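You operate a simulated robot arm through the tools that you are given. There is no shell and no other tool.

The job below is to be done with a simulated robot arm. You get a single attempt, and the scene is never put back.

JOB
Put one of the white jars from the top of the cream table on top of the pie there. Then turn the cream dial to 2. Then put one of the biscuits from the top of the green table on top of the grey block there. Then take the small carton that says "plasters" from the top of the green table and leave it on the black pad. Then take the blue block and put it on the white plate on the top of the green table. Then put the seeded bun on the wood table. Then lift the blue cover open. Do these in the order given. Set down upright: white jar, small carton.
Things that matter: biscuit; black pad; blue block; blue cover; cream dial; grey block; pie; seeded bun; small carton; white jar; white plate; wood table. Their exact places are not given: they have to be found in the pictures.

The check looks at the end state, three seconds after you hand in, the way a careful person would. Anything else that was tipped, shoved, dropped, spilled or broken makes it a failure. Lids that push on must go on centred and level and be pressed home; caps that screw on are set level and turned clockwise until they are tight.

ROBOT AND FRAMES
A 6-joint arm with a two-finger gripper on a trunk, on a base that drives. Base frame: it is fixed to the floor where the robot stands at the start and does not move with it; the origin is under the middle of the robot, x ahead of it, y to its left, z up; the surface under the hand at the start is at about z = 740. Units: mm, degrees, N and s.
With the tool pointing down near the work surface it reaches from about 100 to 720 mm from the robot's upright axis, wherever it stands. Its first joint turns from -166.0 to 166.0 degrees. Places, roughly: biscuit (7x4x2 cm) [-4300, 400, 800]; black pad (8x8x3 cm) [-4200, 600, 800]; blue block [-4500, 1000, 750]; blue cover [2100, 1300, 800]; cream dial [-1300, 600, 800]; grey block (15x8x6 cm) [-4000, -300, 800]; pie [500, 0, 750]; seeded bun (6x6x4 cm) [-4400, 1100, 800]; small carton [-4250, 250, 750]; white jar [250, 250, 750]; white plate (20x19x2 cm) [-4400, 500, 800]; wood table (22x32 cm) [-3720, -1380, 800]. Payload 2.45 kg.
The tool frame sits at the grasp point between the pads (the TCP): z along the fingers, y along the line on which they close. The tips reach 26 mm beyond it. The gripper opens to 96 mm. The gripper's body begins 69 mm behind the TCP.
Orientation is told as [roll, pitch, yaw] about the base's x, y, z axes, in that order, counted from this pose: with the fingers straight down and closing along the base's y, the tool's x points along the base's -x, its y along +y and its z along -z.

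CONTROLS
- The arm moves only by the tool apply_moves. Its argument "commands" is a list of rows, each a list of 6 numbers: the shift along the tool's x, y, z in mm, then the turn, a rotation vector about the tool's x, y, z in degrees. In form: [[x, y, z, ax, ay, az], ...]. A call has 1 to 20 rows; each row is the pose to reach, as a shift and turn from the pose commanded when the call began, along the tool's axes at that moment. "grip" is the closure, from 0 (fully open) to 1 (shut), set as the call begins (left out, the last holds). Rows are played at 5 a second. More than 50 mm and 8.6 degrees between two rows, or a gripper value outside its range, and nothing of the call is played. A pose out of reach is approached as far as the arm can. The call stops where the force on the tool passes 40 N (or 10 N more than at its start, if that is more) or the arm is blocked; 0.2 s more then pass. The fingers move at their own pace and stop on an object; they squeeze with about 28 N. The grip force told is the motor's: it shows also when the fingers shut on nothing. Time passes only in rows, and 0.2 s behind the last, so rows that repeat a pose let the fingers close. The reply holds the time, the measured pose of the TCP, the force on the tool along the base axes, the opening and the grip force, in the units named above and with some noise, with the torque about the TCP (base axes, N m) and any sound that the robot's microphone picked up.
- Cameras (640 x 400 px; columns grow to the right, rows downward): "scene" is now at [33.1, 155, 1101.2]; the picture's right is [-0.01, -1.00, 0.00], its down [-0.46, 0.01, -0.89] and it looks along [0.89, -0.01, -0.46] (base axes); focal length 269 px, centre (320, 200). "wrist" rides on the gripper at [82, 3, -98] in the tool frame; the picture's right is [-0.04, 1.00, 0.00], its down [-0.73, -0.03, -0.68] and it looks along [-0.68, -0.03, 0.73] (tool axes); focal length 256 px, centre (320, 200).
- get_image(camera): a new picture of that camera. The clock stands still meanwhile.
- raise_lower(by): slides the trunk up (or, below 0, down) by that many mm; the arm and the scene camera ride with it, the base frame stays. It gives what a move gives, with no picture.
- base_move(legs): drives the robot by 1 to 6 legs, each [ahead, turn to the left] in mm and degrees, along the robot's own axes; the way and the turn of a leg run together, so that a leg with both is an arc; at most 1500 mm and 180 degrees a leg. The arm and the cameras ride along, it lands a little off, and it stops where it bumps. It gives what a move gives.
- turn_head(pan, tilt): turns the head with the scene camera to pan (to the left, within 155 degrees either way) and tilt (down, from -29 to 69), counted from straight ahead of the robot. It gives what a move gives.
- point_at(camera, pixels): for up to 12 pixels [column, row] of the newest picture of that camera ("zoom" is the newest enlarged one), the place [x, y, z] in the base frame of the surface seen there, good to about 3 mm. The clock stands still meanwhile.
- inspect(camera, box): a new picture of the part [left, top, right, bottom] of that camera's present view, enlarged. The clock stands still meanwhile.
- finish_job(): hands the job in; it is judged then, once.

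Unless the task says otherwise, let go and move clear before handing in.

The tools are called after ">>>" as a command line: name --pt "numbers of a row" for each row, then --argument value for the rest, lists and objects as JSON in quotes. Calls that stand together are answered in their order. apply_moves: Moves the arm, as the interface text tells. Its arguments: {"type":"object","properties":{"commands":{"type":"array","items":{"type":"array","items":{"type":"number"}}},"grip":{"type":"number"}},"required":["commands"]} The other tools are called the same way: raise_lower (by) slides the trunk up or down; base_move (legs) drives the base; turn_head (pan, tilt) turns the head that bears the scene camera; get_image (camera) takes a picture; point_at (camera, pixels) gives the place of the surface under pixels of a picture; inspect (camera, box) takes an enlarged picture of a part of a camera's view; finish_job () hands the job in.

At the start:

```text
t: 0.0
ee_pos: [531.6, 1.5, 958.5]
orientation: [0.0, -0.2, 0.0]
contact_force: [0.3, 0.2, 0.5]
moment: [0.01, 0.05, 0.01]
opening: 95.8
gripper_force: 0.1
trunk travel left (down, up): [-121.0, 29.0]
robot x, y, heading: [-1.5, -0.2, 0.0]
head pan, tilt: [-0.7, 27.6]
```

scene: 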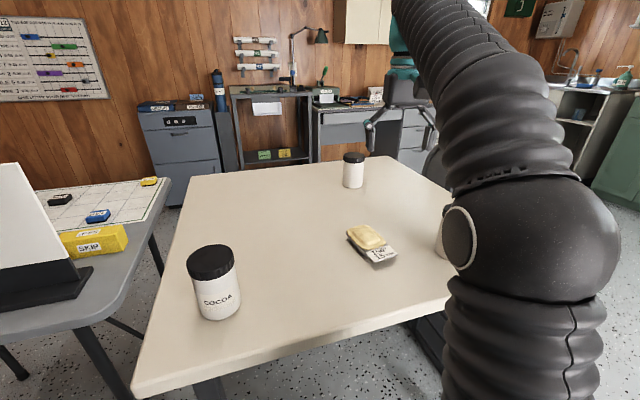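
wrist: 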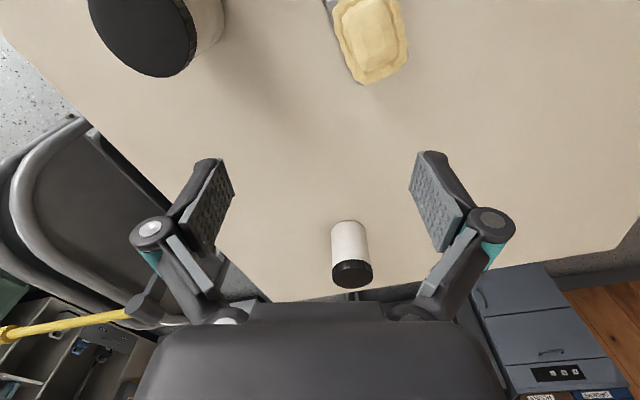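

The scene picture shows a cream table with a large white jar "COCOA" at (213,283), a smaller white jar at (352,170), a pie-like thing at (370,243), and something white hidden by the arm at (440,240). I'll enlarge these and get their places.

>>> inspect --camera "scene" --box '[320, 140, 460, 290]'

>>> point_at --camera "scene" --pixels '[[210, 262], [217, 300], [352, 157], [352, 176], [367, 237], [365, 243], [380, 255], [300, 240], [440, 240], [352, 190]]'

>>> get_image --camera "wrist"

```text
2.67 times, centred on (390, 215) of scene
```

zoom: 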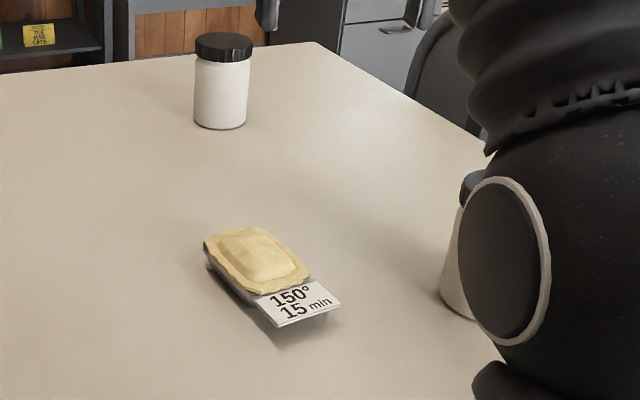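

```text
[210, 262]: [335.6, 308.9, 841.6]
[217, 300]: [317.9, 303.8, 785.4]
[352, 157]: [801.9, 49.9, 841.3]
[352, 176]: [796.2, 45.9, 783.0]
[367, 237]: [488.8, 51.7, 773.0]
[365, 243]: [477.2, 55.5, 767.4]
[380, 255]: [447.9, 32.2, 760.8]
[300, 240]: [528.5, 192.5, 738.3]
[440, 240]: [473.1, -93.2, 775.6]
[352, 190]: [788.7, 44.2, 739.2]
```

```text
taken
```

wrist: 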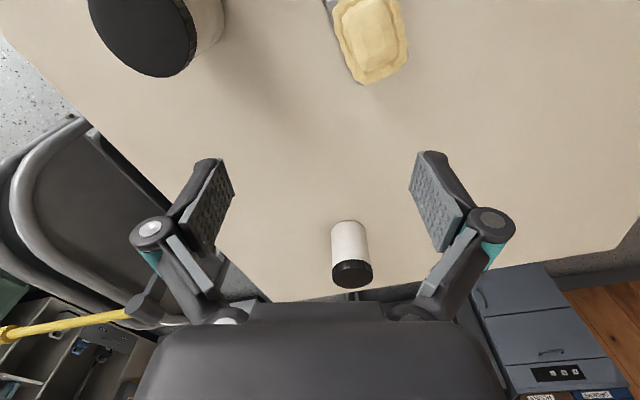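

The wrist picture shows the pie with its crust from above at (370,40), and the cocoa jar at (150,30). I'll enlarge the cocoa jar and pie in the scene view to measure their centres.

>>> inspect --camera "scene" --box '[150, 230, 278, 330]'

```text
4.00 times, centred on (214, 280) of scene
```

zoom: 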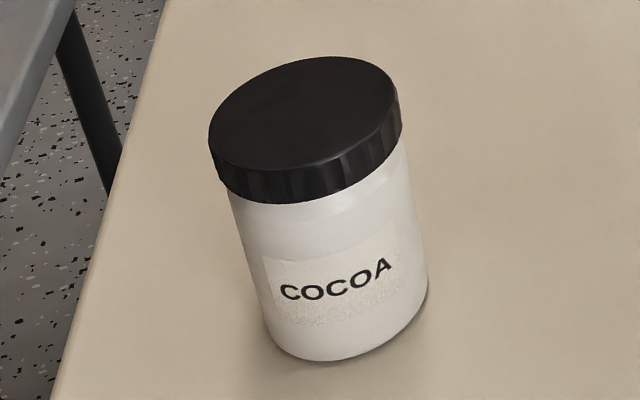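

>>> point_at --camera "zoom" --pixels '[[305, 110], [217, 130], [394, 85], [320, 60], [280, 165], [245, 230], [415, 200], [335, 340], [300, 355], [335, 215]]'

>>> inspect --camera "scene" --box '[332, 210, 412, 270]'

```text
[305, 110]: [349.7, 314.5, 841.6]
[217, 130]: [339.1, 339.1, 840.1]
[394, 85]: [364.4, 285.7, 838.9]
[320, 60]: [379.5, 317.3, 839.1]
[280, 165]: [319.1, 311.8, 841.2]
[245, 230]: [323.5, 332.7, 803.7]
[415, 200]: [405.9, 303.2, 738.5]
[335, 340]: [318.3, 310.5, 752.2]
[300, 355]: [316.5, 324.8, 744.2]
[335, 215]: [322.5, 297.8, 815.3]
```

```text
6.67 times, centred on (372, 240) of scene
```

zoom: 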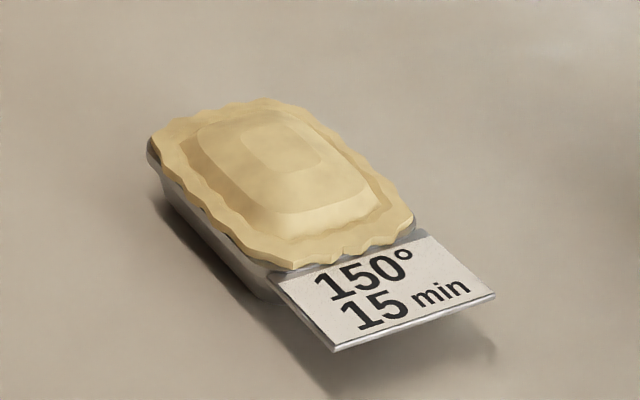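

The cocoa jar's lid is centred near (350,313), about 61 mm across, top at z≈841. Now I measure the pie: its plateau, edges and the sticking-out card.

>>> point_at --camera "zoom" --pixels '[[275, 155], [260, 115], [205, 130], [330, 190], [285, 205], [350, 160], [165, 135], [285, 105], [405, 220], [285, 260], [310, 295], [470, 280]]'

>>> turn_head --pan -20 --tilt 35

>>> get_image --camera "scene"

```text
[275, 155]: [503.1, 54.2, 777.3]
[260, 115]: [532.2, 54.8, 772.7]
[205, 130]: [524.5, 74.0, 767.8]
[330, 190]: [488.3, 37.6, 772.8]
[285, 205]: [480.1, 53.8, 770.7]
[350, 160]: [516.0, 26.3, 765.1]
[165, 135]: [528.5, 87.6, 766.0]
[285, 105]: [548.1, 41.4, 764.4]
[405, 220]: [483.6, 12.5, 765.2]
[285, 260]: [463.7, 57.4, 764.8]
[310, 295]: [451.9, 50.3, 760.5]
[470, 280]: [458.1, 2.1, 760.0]
```

```text
t: 0.8
ee_pos: [531.3, 0.8, 958.9]
orientation: [-0.1, -0.2, 0.0]
contact_force: [-0.4, 0.3, 1.2]
moment: [-0.02, 0.0, -0.04]
opening: 96.0
gripper_force: 0.0
trunk travel left (down, up): [-121.0, 29.0]
robot x, y, heading: [-1.2, -2.6, -0.1]
head pan, tilt: [-20.0, 35.0]
```

```text
taken
```

scene: 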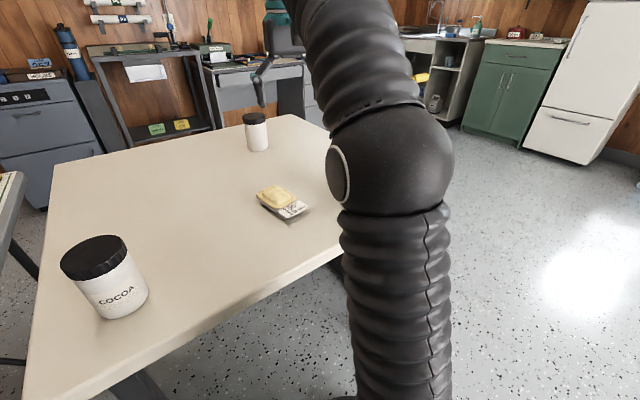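

The pie's top plateau is near (503,53) at z≈777, with crust rim at z≈765 and its long axis turned by about 25 degrees. I move the hand at its present height to above the cocoa jar (350,313), which also uncovers the object hidden behind the arm.

>>> apply_moves --pt "18 31.2 0 0 0 0" --pt "36 62.4 0 0 0 0" --pt "54 93.6 0 0 0 0" --pt "72 124.8 0 0 0 0" --pt "91 156 0 0 0 0" --pt "109 187 0 0 0 0" --pt "127 218 0 0 0 0" --pt "145 249 0 0 0 0" --pt "163 280 0 0 0 0" --pt "181 311.5 0 0 0 0" --pt "181 311.5 0 0 0 0" --grip 0

>>> get_image --camera "scene"

>>> get_image --camera "wrist"

```text
t: 3.2
ee_pos: [349.3, 310.6, 959.1]
orientation: [-0.1, -0.2, 0.0]
contact_force: [0.0, 0.4, -0.1]
moment: [0.0, 0.03, -0.01]
opening: 96.0
gripper_force: 0.1
trunk travel left (down, up): [-121.0, 29.0]
robot x, y, heading: [-2.1, -3.9, 0.0]
head pan, tilt: [-20.0, 35.0]
```

```text
taken
```

scene: 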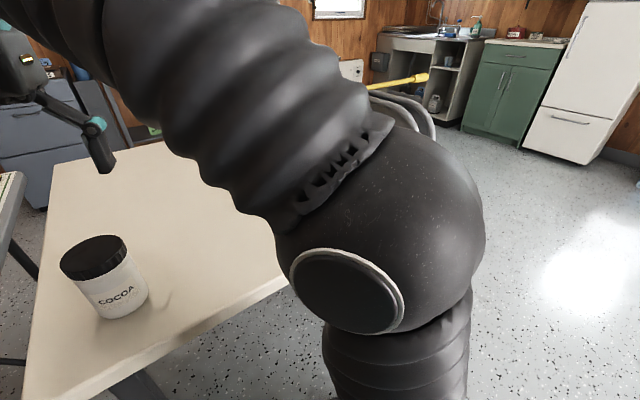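

```text
taken
```

wrist: 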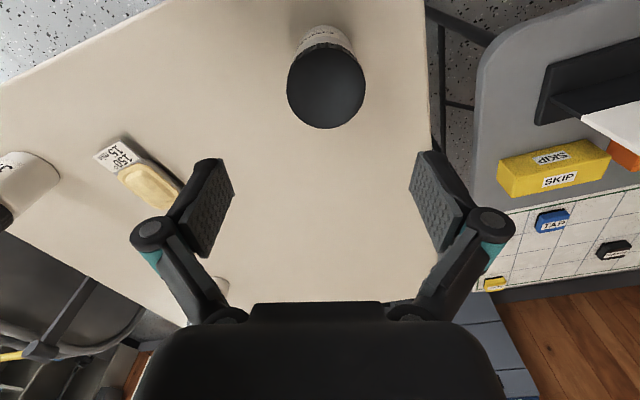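

The wrist view shows the lid centred at about (326,88), suggesting the jar is slightly to the left (+y) of the hand. I measure its edges in the wrist picture, as well as the pie again and the third object at (20,185).

>>> point_at --camera "wrist" --pixels '[[326, 88], [292, 88], [361, 88], [326, 124], [326, 60], [310, 118], [345, 118], [148, 186], [20, 185], [5, 215], [128, 170], [165, 205]]'

>>> inspect --camera "wrist" --box '[0, 120, 200, 245]'

```text
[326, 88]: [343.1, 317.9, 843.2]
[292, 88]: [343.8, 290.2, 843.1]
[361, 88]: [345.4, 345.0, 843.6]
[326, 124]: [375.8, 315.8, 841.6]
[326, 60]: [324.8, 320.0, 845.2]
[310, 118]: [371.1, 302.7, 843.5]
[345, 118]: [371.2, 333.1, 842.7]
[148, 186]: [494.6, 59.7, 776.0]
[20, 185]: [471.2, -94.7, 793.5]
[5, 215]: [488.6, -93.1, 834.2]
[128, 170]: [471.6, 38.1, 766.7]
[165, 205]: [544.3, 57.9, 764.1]
```

```text
3.20 times, centred on (100, 182) of wrist
```

zoom: 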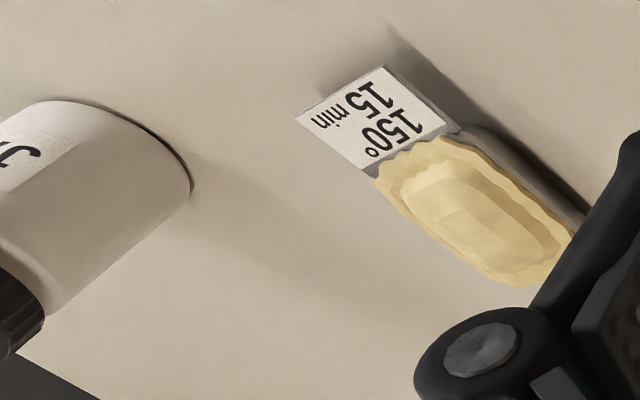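

The third object (35,200 in the zoom) is another white jar. The cocoa jar's centre comes out at about (349,316), so I shift +5 mm in y and go down to TCP z≈788, leaving the gripper body 16 mm above the lid.

>>> apply_moves --pt "0 5 30 0 0 0" --pt "0 5 70 0 0 0" --pt "0 5 110 0 0 0" --pt "0 5 140 0 0 0" --pt "0 5 160 0 0 0" --pt "0 5 171 0 0 0" --pt "0 5 171 0 0 0" --grip 0

>>> get_image --camera "wrist"

>>> get_image --camera "scene"

```text
t: 4.8
ee_pos: [351.2, 317.4, 788.2]
orientation: [0.0, -0.3, 0.0]
contact_force: [0.5, 0.1, -0.7]
moment: [0.02, 0.05, 0.01]
opening: 96.0
gripper_force: 0.1
trunk travel left (down, up): [-121.0, 29.0]
robot x, y, heading: [-1.3, 1.9, 0.1]
head pan, tilt: [-20.0, 35.0]
```

```text
taken
```

wrist: 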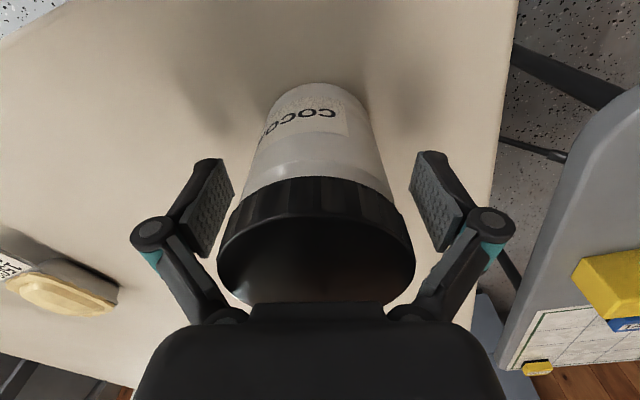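

```text
taken
```

scene: 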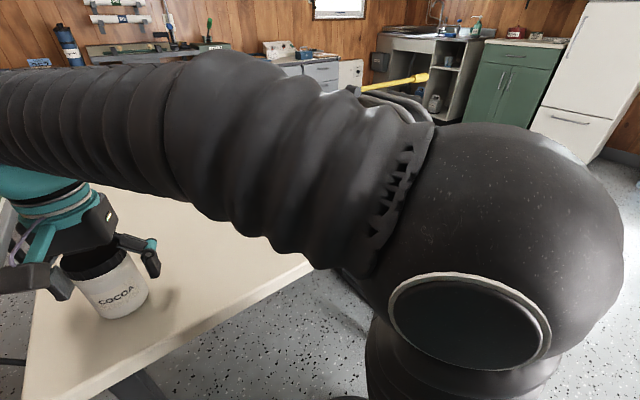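

The lid spans columns 218–414 and sits between the pads. I close the gripper here, holding the pose so the fingers can settle.

>>> apply_moves --pt "0 0 0 0 0 0" --pt "0 0 0 0 0 0" --pt "0 0 0 0 0 0" --pt "0 0 0 0 0 0" --pt "0 0 0 0 0 0" --grip 1

>>> get_image --camera "wrist"

```text
t: 6.0
ee_pos: [351.0, 317.6, 790.4]
orientation: [0.3, -0.4, 0.0]
contact_force: [5.6, -0.9, 35.2]
moment: [-0.09, 0.25, 0.07]
opening: 73.6
gripper_force: 28.1
trunk travel left (down, up): [-121.0, 29.0]
robot x, y, heading: [2.2, 0.5, 0.3]
head pan, tilt: [-20.0, 35.0]
```

```text
taken
```

wrist: 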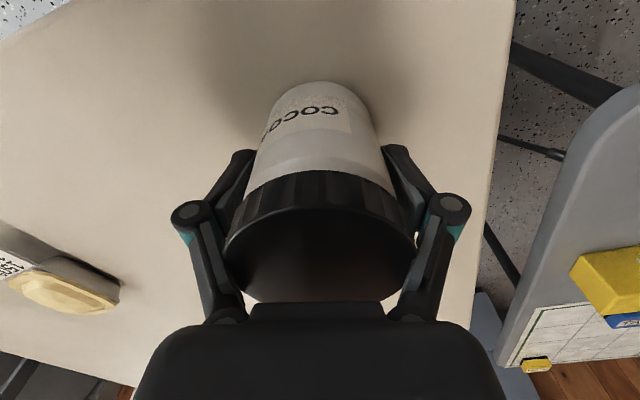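

The opening stopped at 73.6 mm with a 35 N upward push: the finger links are pressing on the lid's rim (knuckles at (190,215) and (450,210)), not the pads on the body. I open again, raise 24 mm so the lid is within the pads' span, and check.

>>> apply_moves --pt "0 0 0 0 0 0" --pt "0 0 0 0 0 0" --pt "0 0 -8 0 0 0" --pt "0 0 -16 0 0 0" --pt "0 0 -24 0 0 0" --pt "0 0 -24 0 0 0" --grip 0

>>> get_image --camera "wrist"

>>> point_at --camera "wrist" --pixels '[[316, 240], [225, 240], [405, 240], [316, 215], [316, 185]]'

```text
t: 7.4
ee_pos: [349.7, 317.4, 810.0]
orientation: [0.0, -0.2, 0.0]
contact_force: [-0.2, 0.0, 0.8]
moment: [0.01, -0.01, 0.03]
opening: 95.9
gripper_force: 0.0
trunk travel left (down, up): [-121.0, 29.0]
robot x, y, heading: [-1.6, -1.3, -0.1]
head pan, tilt: [-20.0, 35.0]
```

```text
taken
```

wrist: 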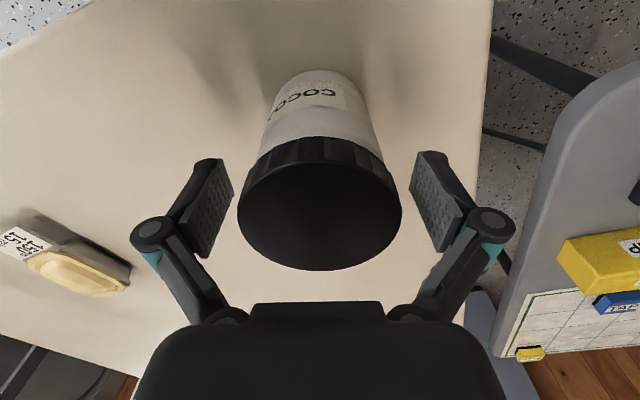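

```text
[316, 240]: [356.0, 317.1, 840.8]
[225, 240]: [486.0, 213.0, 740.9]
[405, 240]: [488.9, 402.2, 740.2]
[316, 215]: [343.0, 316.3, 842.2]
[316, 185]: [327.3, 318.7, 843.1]
```

The jar looks upright with its lid now at rows 160–270. I check the lid's far edge to see where its centre is relative to the hand.

>>> point_at --camera "wrist" --pixels '[[320, 266], [320, 269], [240, 205], [400, 205], [320, 170], [320, 160], [320, 150], [320, 110]]'

>>> inspect --camera "wrist" --box '[200, 50, 440, 290]'

```text
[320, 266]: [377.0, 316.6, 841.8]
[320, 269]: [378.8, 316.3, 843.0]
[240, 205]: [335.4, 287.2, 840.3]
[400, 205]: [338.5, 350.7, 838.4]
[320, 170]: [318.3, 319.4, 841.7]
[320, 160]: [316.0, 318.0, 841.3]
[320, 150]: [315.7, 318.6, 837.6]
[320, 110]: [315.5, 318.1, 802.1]
```

```text
1.67 times, centred on (320, 170) of wrist
```

zoom: 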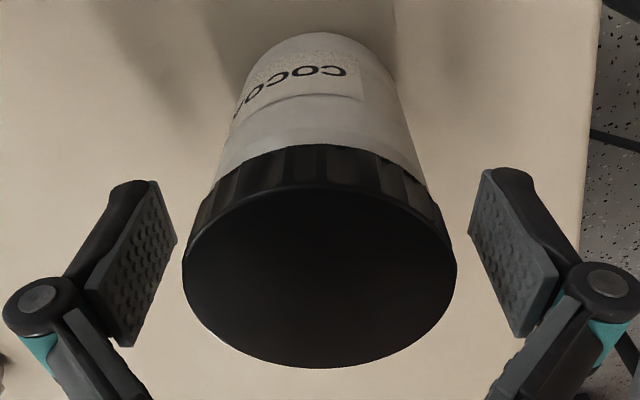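

The lid spans x 316–379, y 287–351, so its centre is (347.5,318.5); I nudge the hand 2 mm back and 1 mm left, then close.

>>> apply_moves --pt "2 1 0 0 0 0" --pt "2 1 0 0 0 0" --grip 0

>>> apply_moves --pt "0 0 0 0 0 0" --pt "0 0 0 0 0 0" --pt "0 0 0 0 0 0" --pt "0 0 0 0 0 0" --grip 1

>>> get_image --camera "wrist"

```text
t: 8.0
ee_pos: [348.8, 318.4, 811.0]
orientation: [0.0, -0.2, -0.1]
contact_force: [-0.3, 0.2, -0.1]
moment: [-0.01, -0.02, 0.01]
opening: 96.0
gripper_force: 0.0
trunk travel left (down, up): [-121.0, 29.0]
robot x, y, heading: [1.8, 1.4, 0.2]
head pan, tilt: [-20.0, 35.0]
```

```text
t: 9.0
ee_pos: [349.3, 318.3, 813.5]
orientation: [0.0, -0.2, 0.0]
contact_force: [1.4, -1.9, 7.1]
moment: [0.01, 0.01, 0.06]
opening: 61.8
gripper_force: 28.1
trunk travel left (down, up): [-121.0, 29.0]
robot x, y, heading: [3.9, -0.8, 0.0]
head pan, tilt: [-20.0, 35.0]
```

```text
taken
```

wrist: 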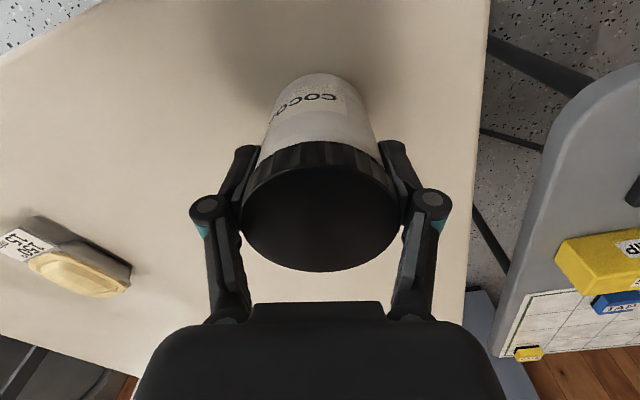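

The opening reads 61.8 mm with 28 N of grip, matching the jar's width. I lift 90 mm straight up and look.

>>> apply_moves --pt "0 0 -10 0 0 0" --pt "0 0 -25 0 0 0" --pt "0 0 -45 0 0 0" --pt "0 0 -70 0 0 0" --pt "0 0 -90 0 0 0" --pt "0 0 -90 0 0 0"

>>> get_image --camera "scene"

>>> get_image --camera "wrist"

```text
t: 10.4
ee_pos: [348.5, 318.9, 902.1]
orientation: [0.0, -0.3, 0.0]
contact_force: [0.5, 0.5, -4.1]
moment: [0.0, 0.01, 0.0]
opening: 61.5
gripper_force: 28.0
trunk travel left (down, up): [-121.0, 29.0]
robot x, y, heading: [-2.5, -2.4, -0.0]
head pan, tilt: [-20.0, 35.0]
```

```text
taken
```

scene: 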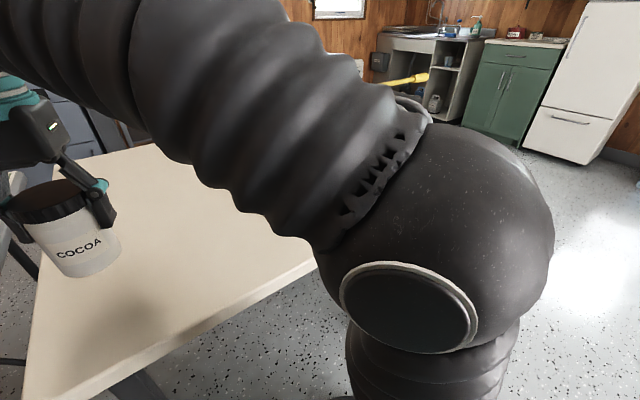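

```text
taken
```

wrist: 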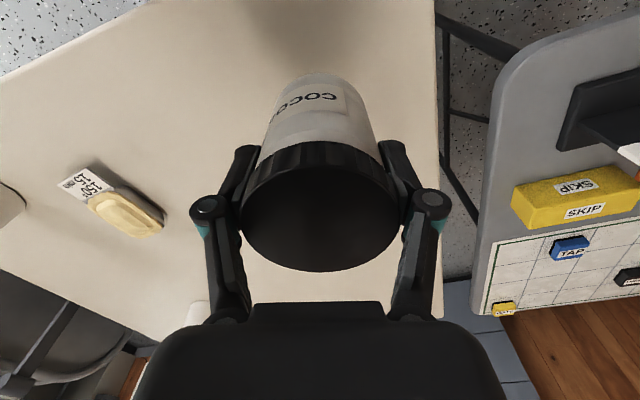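

The jar is held upright (weight about 4 N). I measure the lid edges and the pie plateau in this same wrist picture so that I can line them up.

>>> inspect --camera "wrist" --box '[40, 150, 200, 250]'

>>> point_at --camera "wrist" --pixels '[[320, 268], [320, 172], [246, 220], [396, 220], [320, 220]]'

```text
4.00 times, centred on (120, 200) of wrist
```

zoom: 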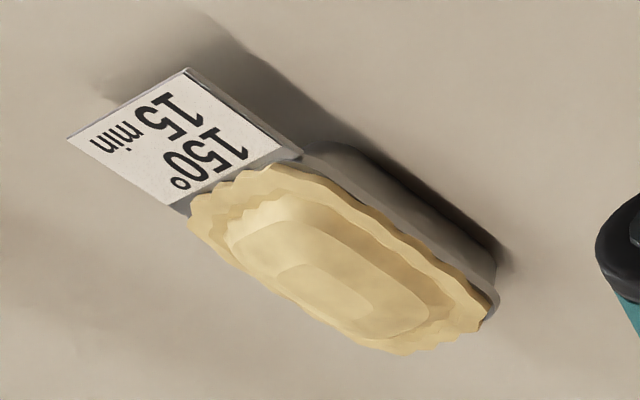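

```text
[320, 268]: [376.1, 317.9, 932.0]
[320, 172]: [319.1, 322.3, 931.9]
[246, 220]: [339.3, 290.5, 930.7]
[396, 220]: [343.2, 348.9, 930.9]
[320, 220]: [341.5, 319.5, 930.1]
```

>>> point_at --camera "zoom" --pixels '[[325, 290], [290, 275], [320, 265], [360, 300], [345, 320], [285, 205], [235, 240], [425, 300], [365, 335], [285, 165], [190, 210], [485, 320]]'

>>> apply_moves --pt "-10 -20 0 0 0 0" --pt "-25 -50 0 0 0 0" --pt "-45 -90 0 0 0 0" --pt "-65 -125 0 0 0 0" --pt "-85 -160 0 0 0 0" --pt "-100 -190 0 0 0 0" --pt "-110 -215 0 0 0 0" --pt "-110 -215 0 0 0 0"

>>> get_image --camera "wrist"

>>> turn_head --pan -5 --tilt 35

>>> get_image --camera "scene"

```text
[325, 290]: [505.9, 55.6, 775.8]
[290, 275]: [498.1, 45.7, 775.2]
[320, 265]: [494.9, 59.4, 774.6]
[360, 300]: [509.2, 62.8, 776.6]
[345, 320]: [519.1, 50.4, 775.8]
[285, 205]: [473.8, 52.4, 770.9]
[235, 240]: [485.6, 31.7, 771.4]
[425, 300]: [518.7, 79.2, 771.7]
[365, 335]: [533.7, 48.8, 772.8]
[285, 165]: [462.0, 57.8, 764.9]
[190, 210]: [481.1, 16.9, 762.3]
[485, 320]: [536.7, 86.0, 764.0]
```

```text
t: 12.2
ee_pos: [460.2, 103.7, 900.7]
orientation: [0.0, -0.2, 0.0]
contact_force: [0.1, -0.4, -2.7]
moment: [0.0, -0.01, 0.0]
opening: 61.4
gripper_force: 27.7
trunk travel left (down, up): [-121.0, 29.0]
robot x, y, heading: [2.7, 0.7, 0.0]
head pan, tilt: [-20.0, 35.0]
```

```text
taken
```

wrist: 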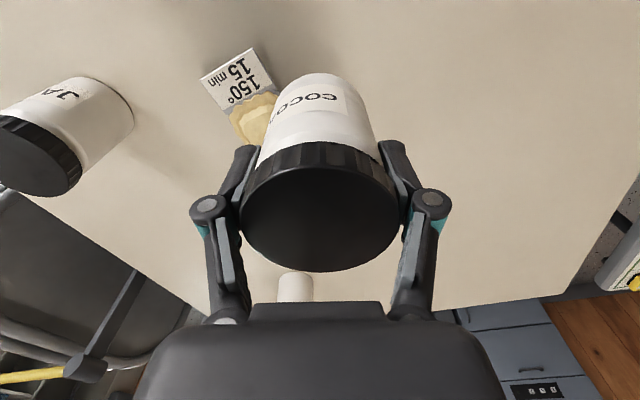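

```text
t: 13.0
ee_pos: [459.8, 102.6, 899.5]
orientation: [0.0, -0.3, 0.0]
contact_force: [-0.4, -0.3, -3.1]
moment: [-0.02, -0.02, 0.04]
opening: 61.6
gripper_force: 27.2
trunk travel left (down, up): [-121.0, 29.0]
robot x, y, heading: [-2.9, -0.3, 0.0]
head pan, tilt: [-5.0, 35.0]
```

```text
taken
```

scene: 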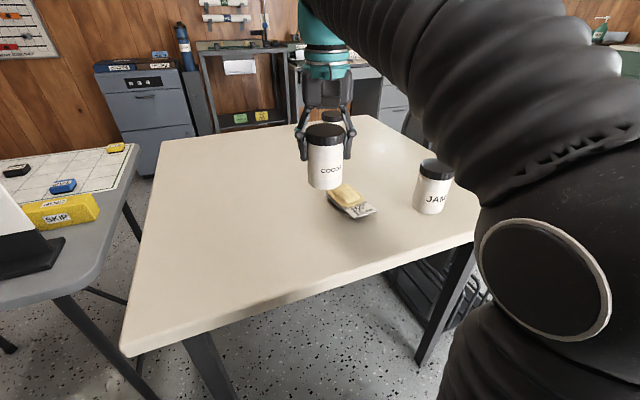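

The pie's plateau centres on about (504.5,53.5) at z≈776; the jar is at TCP offset (-1.5,+1) with its bottom about 73 mm below the TCP. I move over the pie and lower to about 15 mm above it.

>>> apply_moves --pt "-15 -17 0 0 0 0" --pt "-31 -34 0 0 0 0" --pt "-46 -50 0 0 0 0" --pt "-46 -50 0 0 0 0" --pt "-46 -50 15 0 0 0" --pt "-46 -50 30 0 0 0" --pt "-46 -50 36 0 0 0" --pt "-46 -50 36 0 0 0"

>>> inspect --camera "scene" --box '[290, 90, 450, 230]'

>>> get_image --camera "wrist"

```text
t: 14.8
ee_pos: [505.5, 53.2, 865.8]
orientation: [0.0, -0.2, 0.0]
contact_force: [0.2, -0.5, -3.1]
moment: [0.0, 0.03, -0.01]
opening: 61.4
gripper_force: 28.2
trunk travel left (down, up): [-121.0, 29.0]
robot x, y, heading: [-4.8, -3.2, 0.1]
head pan, tilt: [-5.0, 35.0]
```

```text
2.86 times, centred on (370, 160) of scene
```

zoom: 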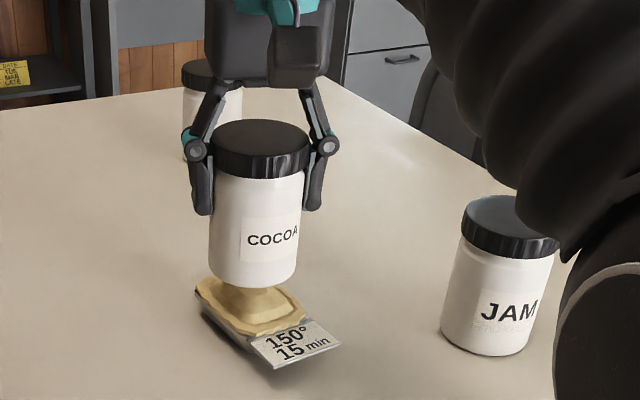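

```text
taken
```

wrist: 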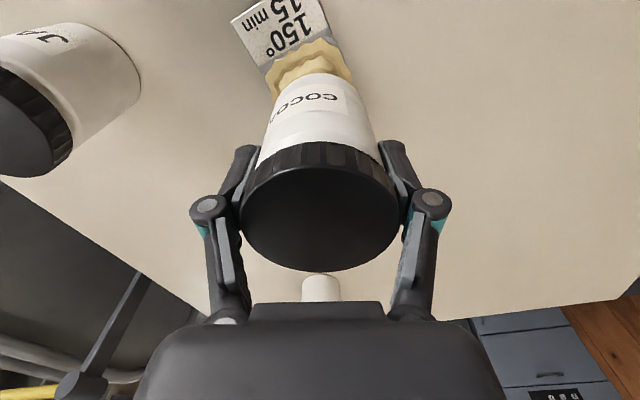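

The jar hovers centred over the pie, about 15 mm up. I lower in small steps and watch the force.

>>> apply_moves --pt "0 0 4 0 0 0" --pt "0 0 8 0 0 0" --pt "0 0 11 0 0 0" --pt "0 0 11 0 0 0"

>>> inspect --camera "scene" --box '[310, 130, 390, 230]'

```text
t: 15.8
ee_pos: [504.8, 53.0, 854.6]
orientation: [0.0, -0.1, 0.0]
contact_force: [-0.1, -0.1, -3.6]
moment: [0.03, -0.05, -0.03]
opening: 61.8
gripper_force: 27.9
trunk travel left (down, up): [-121.0, 29.0]
robot x, y, heading: [-1.4, -3.1, 0.1]
head pan, tilt: [-5.0, 35.0]
```

```text
4.00 times, centred on (350, 180) of scene
```

zoom: 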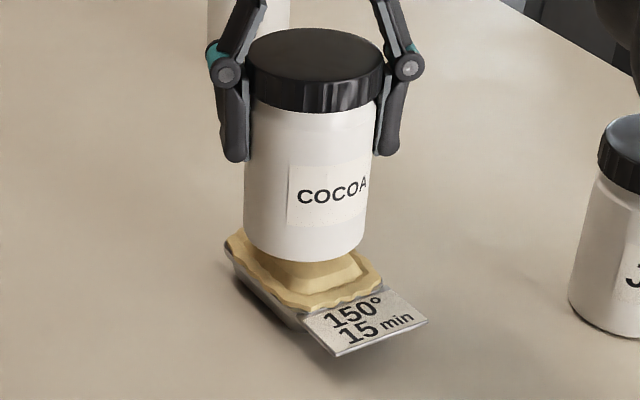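

Still hanging free at 3.6 N. I continue down 2 mm at a time.

>>> apply_moves --pt "0 0 1 0 0 0" --pt "0 0 2 0 0 0" --pt "0 0 3 0 0 0" --pt "0 0 3 0 0 0"

>>> apply_moves --pt "0 0 1 0 0 0" --pt "0 0 1 0 0 0"

>>> apply_moves --pt "0 0 1 0 0 0" --pt "0 0 1 0 0 0"

```text
t: 16.8
ee_pos: [505.7, 53.5, 851.4]
orientation: [0.0, -0.2, 0.0]
contact_force: [0.3, 0.2, -2.8]
moment: [0.01, -0.03, 0.0]
opening: 61.8
gripper_force: 27.9
trunk travel left (down, up): [-121.0, 29.0]
robot x, y, heading: [1.0, 0.3, 0.2]
head pan, tilt: [-5.0, 35.0]
```

```text
t: 17.4
ee_pos: [504.9, 52.4, 850.0]
orientation: [-0.1, -0.2, 0.0]
contact_force: [0.6, 0.6, -2.6]
moment: [0.0, -0.01, 0.01]
opening: 61.7
gripper_force: 27.9
trunk travel left (down, up): [-121.0, 29.0]
robot x, y, heading: [-2.0, -1.6, 0.0]
head pan, tilt: [-5.0, 35.0]
```

```text
t: 18.0
ee_pos: [505.0, 54.1, 849.4]
orientation: [0.0, -0.2, 0.0]
contact_force: [0.2, -0.1, -2.6]
moment: [0.01, 0.01, -0.03]
opening: 61.6
gripper_force: 28.2
trunk travel left (down, up): [-121.0, 29.0]
robot x, y, heading: [-0.6, -4.1, -0.0]
head pan, tilt: [-5.0, 35.0]
```

>>> apply_moves --pt "0 0 1 0 0 0" --pt "0 0 1 0 0 0"

>>> apply_moves --pt "0 0 1 0 0 0" --pt "0 0 1 0 0 0"

>>> inspect --camera "scene" --box '[310, 130, 390, 230]'

```text
t: 18.6
ee_pos: [505.0, 52.8, 849.3]
orientation: [-0.1, -0.2, 0.1]
contact_force: [0.0, 0.2, -3.4]
moment: [0.02, -0.03, 0.0]
opening: 61.7
gripper_force: 28.1
trunk travel left (down, up): [-121.0, 29.0]
robot x, y, heading: [-1.6, -1.6, -0.2]
head pan, tilt: [-5.0, 35.0]
```

```text
t: 19.2
ee_pos: [506.9, 53.5, 848.7]
orientation: [0.0, -0.2, 0.0]
contact_force: [0.7, -1.6, -1.8]
moment: [-0.02, -0.02, 0.01]
opening: 61.5
gripper_force: 27.9
trunk travel left (down, up): [-121.0, 29.0]
robot x, y, heading: [-0.5, 0.9, 0.3]
head pan, tilt: [-5.0, 35.0]
```

```text
4.00 times, centred on (350, 180) of scene
```

zoom: 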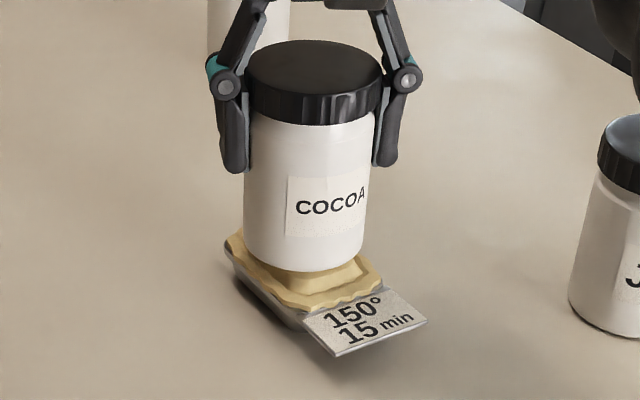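

The force is starting to ease (-1.8 N), so contact is near. Another two 1 mm steps.

>>> apply_moves --pt "0 0 1 0 0 0" --pt "0 0 1 0 0 0"

>>> apply_moves --pt "0 0 1 0 0 0" --pt "0 0 1 0 0 0"

```text
t: 19.8
ee_pos: [505.1, 52.6, 847.7]
orientation: [-0.1, -0.2, 0.0]
contact_force: [3.5, -1.2, 6.5]
moment: [-0.08, -0.06, 0.0]
opening: 62.0
gripper_force: 28.0
trunk travel left (down, up): [-121.0, 29.0]
robot x, y, heading: [3.7, 0.3, -0.0]
head pan, tilt: [-5.0, 35.0]
```

```text
t: 20.4
ee_pos: [504.5, 53.4, 847.6]
orientation: [0.0, -0.4, 0.1]
contact_force: [3.8, -0.2, 19.3]
moment: [-0.07, -0.02, 0.07]
opening: 61.8
gripper_force: 28.3
trunk travel left (down, up): [-121.0, 29.0]
robot x, y, heading: [3.4, 0.2, 0.0]
head pan, tilt: [-5.0, 35.0]
```

Firm contact now (19 N up). I ease back 1.3 mm to remove most of the load and then open the fingers.

>>> apply_moves --pt "0 0 -1.3 0 0 0" --pt "0 0 -1.3 0 0 0"

>>> apply_moves --pt "0 0 0 0 0 0" --pt "0 0 0 0 0 0" --pt "0 0 0 0 0 0" --grip 0.2

>>> inspect --camera "scene" --box '[310, 130, 390, 230]'

```text
t: 21.0
ee_pos: [503.3, 53.4, 847.8]
orientation: [0.1, -0.2, 0.0]
contact_force: [3.7, -0.3, 14.0]
moment: [0.02, -0.16, 0.02]
opening: 61.9
gripper_force: 27.5
trunk travel left (down, up): [-121.0, 29.0]
robot x, y, heading: [0.6, 0.8, -0.1]
head pan, tilt: [-5.0, 35.0]
```

```text
t: 21.8
ee_pos: [504.5, 54.1, 847.4]
orientation: [-0.1, -0.2, -0.1]
contact_force: [-0.1, 0.1, 0.4]
moment: [0.0, -0.03, 0.0]
opening: 76.6
gripper_force: 0.0
trunk travel left (down, up): [-121.0, 29.0]
robot x, y, heading: [-2.1, 0.7, 0.4]
head pan, tilt: [-5.0, 35.0]
```

```text
4.00 times, centred on (350, 180) of scene
```

zoom: 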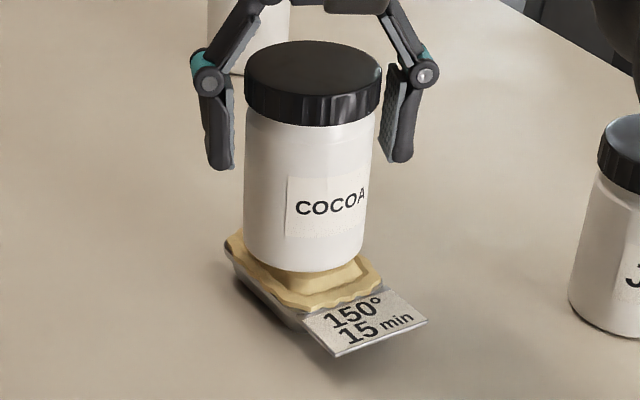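

The fingers are clear on both sides and the jar stands upright on the pie. I open fully and rise straight up 110 mm, then check.

>>> apply_moves --pt "0 0 0 0 0 0" --pt "0 0 0 0 0 0" --pt "0 0 -10 0 0 0" --pt "0 0 -30 0 0 0" --pt "0 0 -60 0 0 0" --pt "0 0 -90 0 0 0" --pt "0 0 -110 0 0 0" --pt "0 0 -110 0 0 0" --grip 0

>>> get_image --camera "wrist"

>>> inspect --camera "scene" --box '[290, 90, 450, 230]'

```text
t: 23.6
ee_pos: [502.3, 54.3, 957.0]
orientation: [0.0, -0.2, 0.0]
contact_force: [-0.7, 0.0, -0.2]
moment: [-0.01, 0.0, 0.02]
opening: 96.0
gripper_force: 0.0
trunk travel left (down, up): [-121.0, 29.0]
robot x, y, heading: [-0.9, 1.0, -0.3]
head pan, tilt: [-5.0, 35.0]
```

```text
taken
```

wrist: 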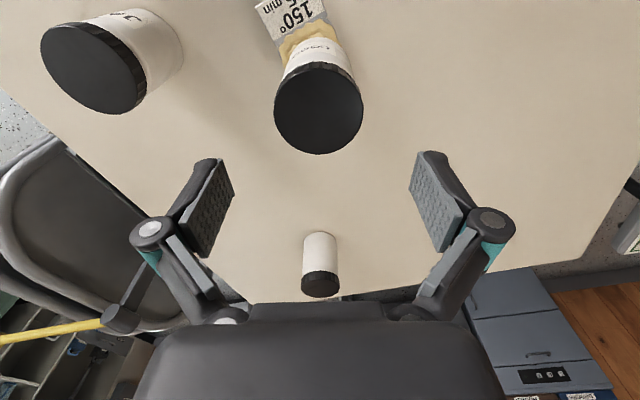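

```text
2.86 times, centred on (370, 160) of scene
```

zoom: 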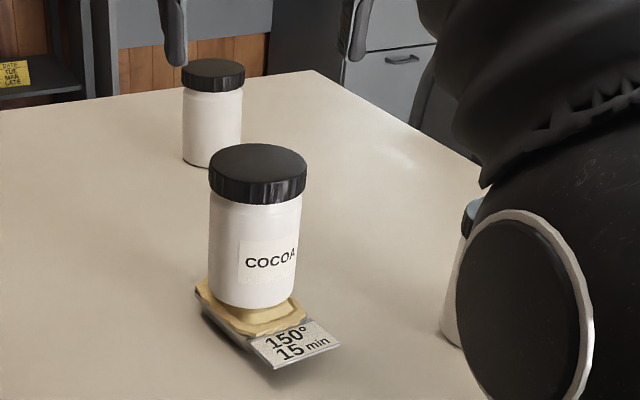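

The cocoa jar stands upright on the pie at zoom (255,240). Next is the cream dial, behind to the left; I turn the head round to see the room.

>>> turn_head --pan 150 --tilt 20

>>> get_image --camera "scene"

>>> turn_head --pan 80 --tilt 20

>>> get_image --camera "scene"

>>> turn_head --pan -100 --tilt 20

>>> get_image --camera "scene"

>>> turn_head --pan -150 --tilt 20

>>> get_image --camera "scene"

```text
t: 26.0
ee_pos: [504.1, 53.7, 957.2]
orientation: [-0.1, -0.2, 0.0]
contact_force: [-0.3, -0.4, 0.6]
moment: [-0.04, 0.04, 0.0]
opening: 95.8
gripper_force: 0.0
trunk travel left (down, up): [-121.0, 29.0]
robot x, y, heading: [-1.8, 2.2, -0.2]
head pan, tilt: [150.0, 20.0]
```

```text
taken
```

scene: 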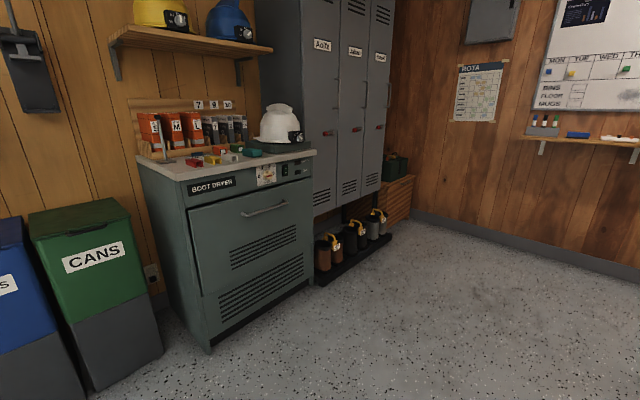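

```text
t: 27.4
ee_pos: [503.6, 54.5, 957.2]
orientation: [0.0, -0.1, 0.0]
contact_force: [0.0, 0.1, 0.4]
moment: [0.02, -0.02, -0.01]
opening: 95.9
gripper_force: 0.1
trunk travel left (down, up): [-121.0, 29.0]
robot x, y, heading: [-1.6, 1.1, 0.0]
head pan, tilt: [80.0, 20.0]
```

```text
taken
```

scene: 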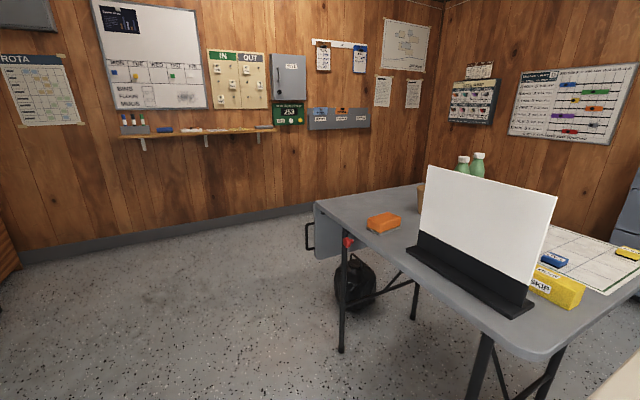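

```text
t: 30.1
ee_pos: [502.8, 54.2, 956.8]
orientation: [0.0, -0.3, 0.0]
contact_force: [0.4, -1.4, 0.4]
moment: [-0.03, 0.01, -0.03]
opening: 96.0
gripper_force: 0.1
trunk travel left (down, up): [-121.0, 29.0]
robot x, y, heading: [-1.0, -2.9, 0.2]
head pan, tilt: [-100.0, 20.0]
```

```text
taken
```

scene: 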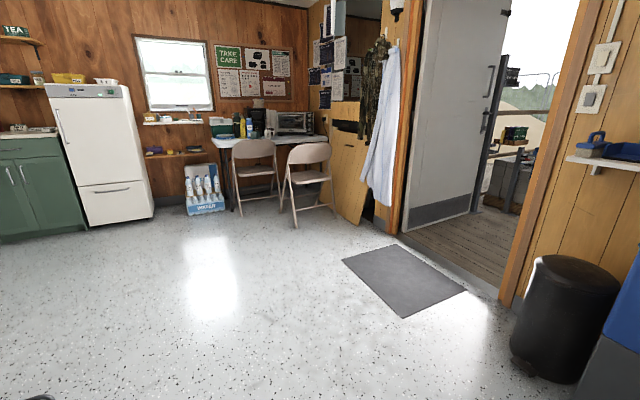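

```text
t: 31.3
ee_pos: [504.0, 54.5, 957.6]
orientation: [0.0, -0.1, 0.0]
contact_force: [0.1, 0.1, -0.1]
moment: [-0.01, 0.0, -0.01]
opening: 95.8
gripper_force: 0.1
trunk travel left (down, up): [-121.0, 29.0]
robot x, y, heading: [-0.7, -2.4, 0.1]
head pan, tilt: [-150.0, 20.0]
```

```text
taken
```

scene: 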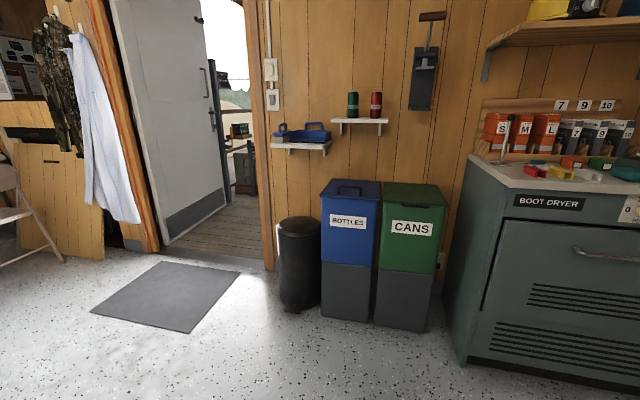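

The boot dryer behind-left has a cream panel with a dial near (265,175) in the pan-150 picture. I look closer at it.

>>> turn_head --pan 150 --tilt 20

>>> inspect --camera "scene" --box '[180, 130, 320, 220]'

>>> point_at --camera "zoom" --pixels '[[380, 200], [150, 235], [530, 190], [580, 160], [320, 170], [100, 200], [370, 320]]'

```text
t: 35.4
ee_pos: [502.4, 54.1, 957.0]
orientation: [0.1, -0.3, 0.0]
contact_force: [1.2, 0.0, -0.9]
moment: [0.04, -0.01, 0.01]
opening: 96.2
gripper_force: 0.1
trunk travel left (down, up): [-121.0, 29.0]
robot x, y, heading: [-0.7, -1.8, 0.1]
head pan, tilt: [150.0, 20.0]
```

```text
4.44 times, centred on (250, 175) of scene
```

zoom: 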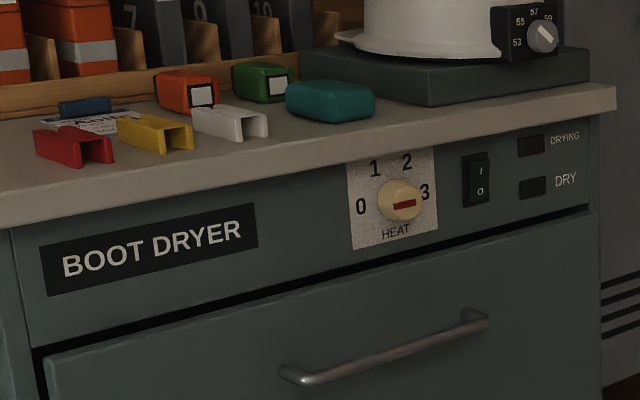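

```text
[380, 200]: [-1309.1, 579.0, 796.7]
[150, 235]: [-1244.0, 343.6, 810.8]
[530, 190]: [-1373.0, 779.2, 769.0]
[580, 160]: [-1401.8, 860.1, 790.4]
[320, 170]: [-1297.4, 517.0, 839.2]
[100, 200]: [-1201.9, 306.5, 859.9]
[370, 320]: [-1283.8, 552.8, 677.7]
```

The dial's red mark points to about 3 at zoom (405,204); the dryer's front faces along about (0.96,0.28), so I should stand near (-730,750) facing heading ~197°. I check the grey table's position beside me to plan a clear drive.

>>> turn_head --pan 95 --tilt 35

>>> get_image --camera "scene"

```text
t: 36.6
ee_pos: [503.8, 54.7, 957.7]
orientation: [0.0, -0.1, 0.0]
contact_force: [-0.6, 0.8, -0.6]
moment: [0.01, -0.04, 0.0]
opening: 95.9
gripper_force: 0.0
trunk travel left (down, up): [-121.0, 29.0]
robot x, y, heading: [1.1, -0.4, 0.1]
head pan, tilt: [95.0, 35.0]
```

```text
taken
```

scene: 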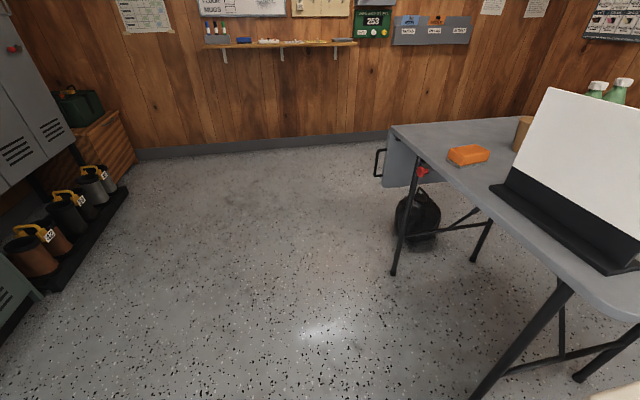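

>>> point_at --camera "scene" --pixels '[[393, 128], [610, 310], [393, 274], [480, 398], [130, 190], [60, 285], [270, 145], [300, 390], [40, 295]]'

```text
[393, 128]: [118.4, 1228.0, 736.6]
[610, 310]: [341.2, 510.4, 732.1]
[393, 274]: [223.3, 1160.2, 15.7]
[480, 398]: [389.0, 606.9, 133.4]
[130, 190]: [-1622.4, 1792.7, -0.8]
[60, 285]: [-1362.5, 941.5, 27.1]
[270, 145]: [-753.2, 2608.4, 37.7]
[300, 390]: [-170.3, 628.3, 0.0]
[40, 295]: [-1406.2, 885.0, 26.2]
```

The floor between the tables and the dryer is clear (grey table edge runs from (118,1228) to (341,510)). I draw the hand back to 350 mm ahead, then back off 500 mm, turn to about 100°, drive 790 mm, and turn to face the dryer from about 700 mm away.

>>> apply_moves --pt "30 -10 0 0 0 0" --pt "60 -20 0 0 0 0" --pt "90 -35 0 0 0 0" --pt "120 -45 0 0 0 0" --pt "153 -54 0 0 0 0"

>>> base_move --legs '[[-500, 0], [0, 99.7], [790, 0], [0, 96.8]]'

>>> turn_head --pan 0 --tilt 25

>>> get_image --camera "scene"

```text
t: 37.8
ee_pos: [353.1, -0.2, 955.3]
orientation: [-0.1, -0.2, -0.1]
contact_force: [-0.1, 0.3, -0.3]
moment: [0.01, 0.06, 0.01]
opening: 96.0
gripper_force: 0.0
trunk travel left (down, up): [-121.0, 29.0]
robot x, y, heading: [-1.0, 4.7, -0.2]
head pan, tilt: [95.0, 35.0]
```

```text
t: 53.0
ee_pos: [-982.2, 690.7, 955.7]
orientation: [-0.1, -0.3, -162.6]
contact_force: [-0.2, -0.6, -0.7]
moment: [0.01, -0.01, 0.01]
opening: 96.1
gripper_force: 0.0
trunk travel left (down, up): [-121.0, 29.0]
robot x, y, heading: [-645.6, 792.2, -163.0]
head pan, tilt: [95.0, 35.0]
```

```text
t: 54.7
ee_pos: [-983.8, 691.4, 956.7]
orientation: [0.0, -0.2, -162.6]
contact_force: [0.3, -0.1, -0.2]
moment: [0.01, 0.0, 0.01]
opening: 96.0
gripper_force: 0.1
trunk travel left (down, up): [-121.0, 29.0]
robot x, y, heading: [-648.7, 796.0, -162.6]
head pan, tilt: [0.0, 25.0]
```

```text
taken
```

scene: 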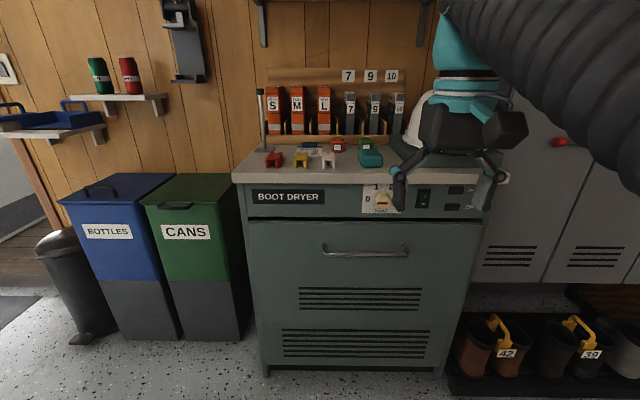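

The robot now faces the dryer; the dial is at (383,201). I zoom in to read its marker and measure its place.

>>> inspect --camera "scene" --box '[340, 175, 404, 225]'

>>> point_at --camera "scene" --pixels '[[383, 200], [383, 205], [260, 197], [330, 213], [440, 213], [250, 215], [460, 200], [340, 180], [300, 175], [365, 250], [370, 158]]'

```text
8.00 times, centred on (372, 200) of scene
```

zoom: 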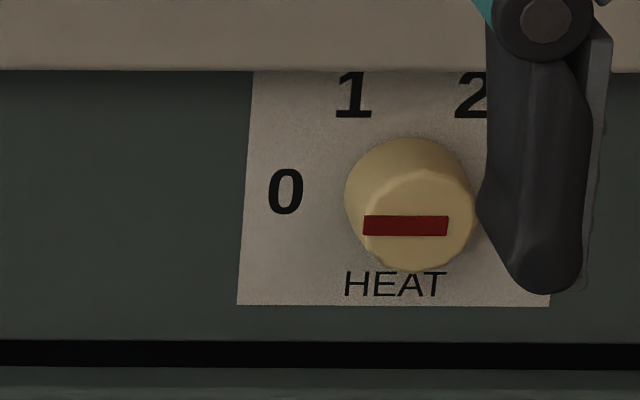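

```text
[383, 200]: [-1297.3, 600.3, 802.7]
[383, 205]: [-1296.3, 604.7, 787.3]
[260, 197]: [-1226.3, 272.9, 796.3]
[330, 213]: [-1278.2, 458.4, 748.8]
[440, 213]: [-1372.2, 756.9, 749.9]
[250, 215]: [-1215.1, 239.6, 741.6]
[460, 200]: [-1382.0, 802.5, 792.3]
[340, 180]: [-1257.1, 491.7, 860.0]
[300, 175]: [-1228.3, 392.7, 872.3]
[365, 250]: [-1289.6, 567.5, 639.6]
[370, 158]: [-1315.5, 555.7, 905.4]
```

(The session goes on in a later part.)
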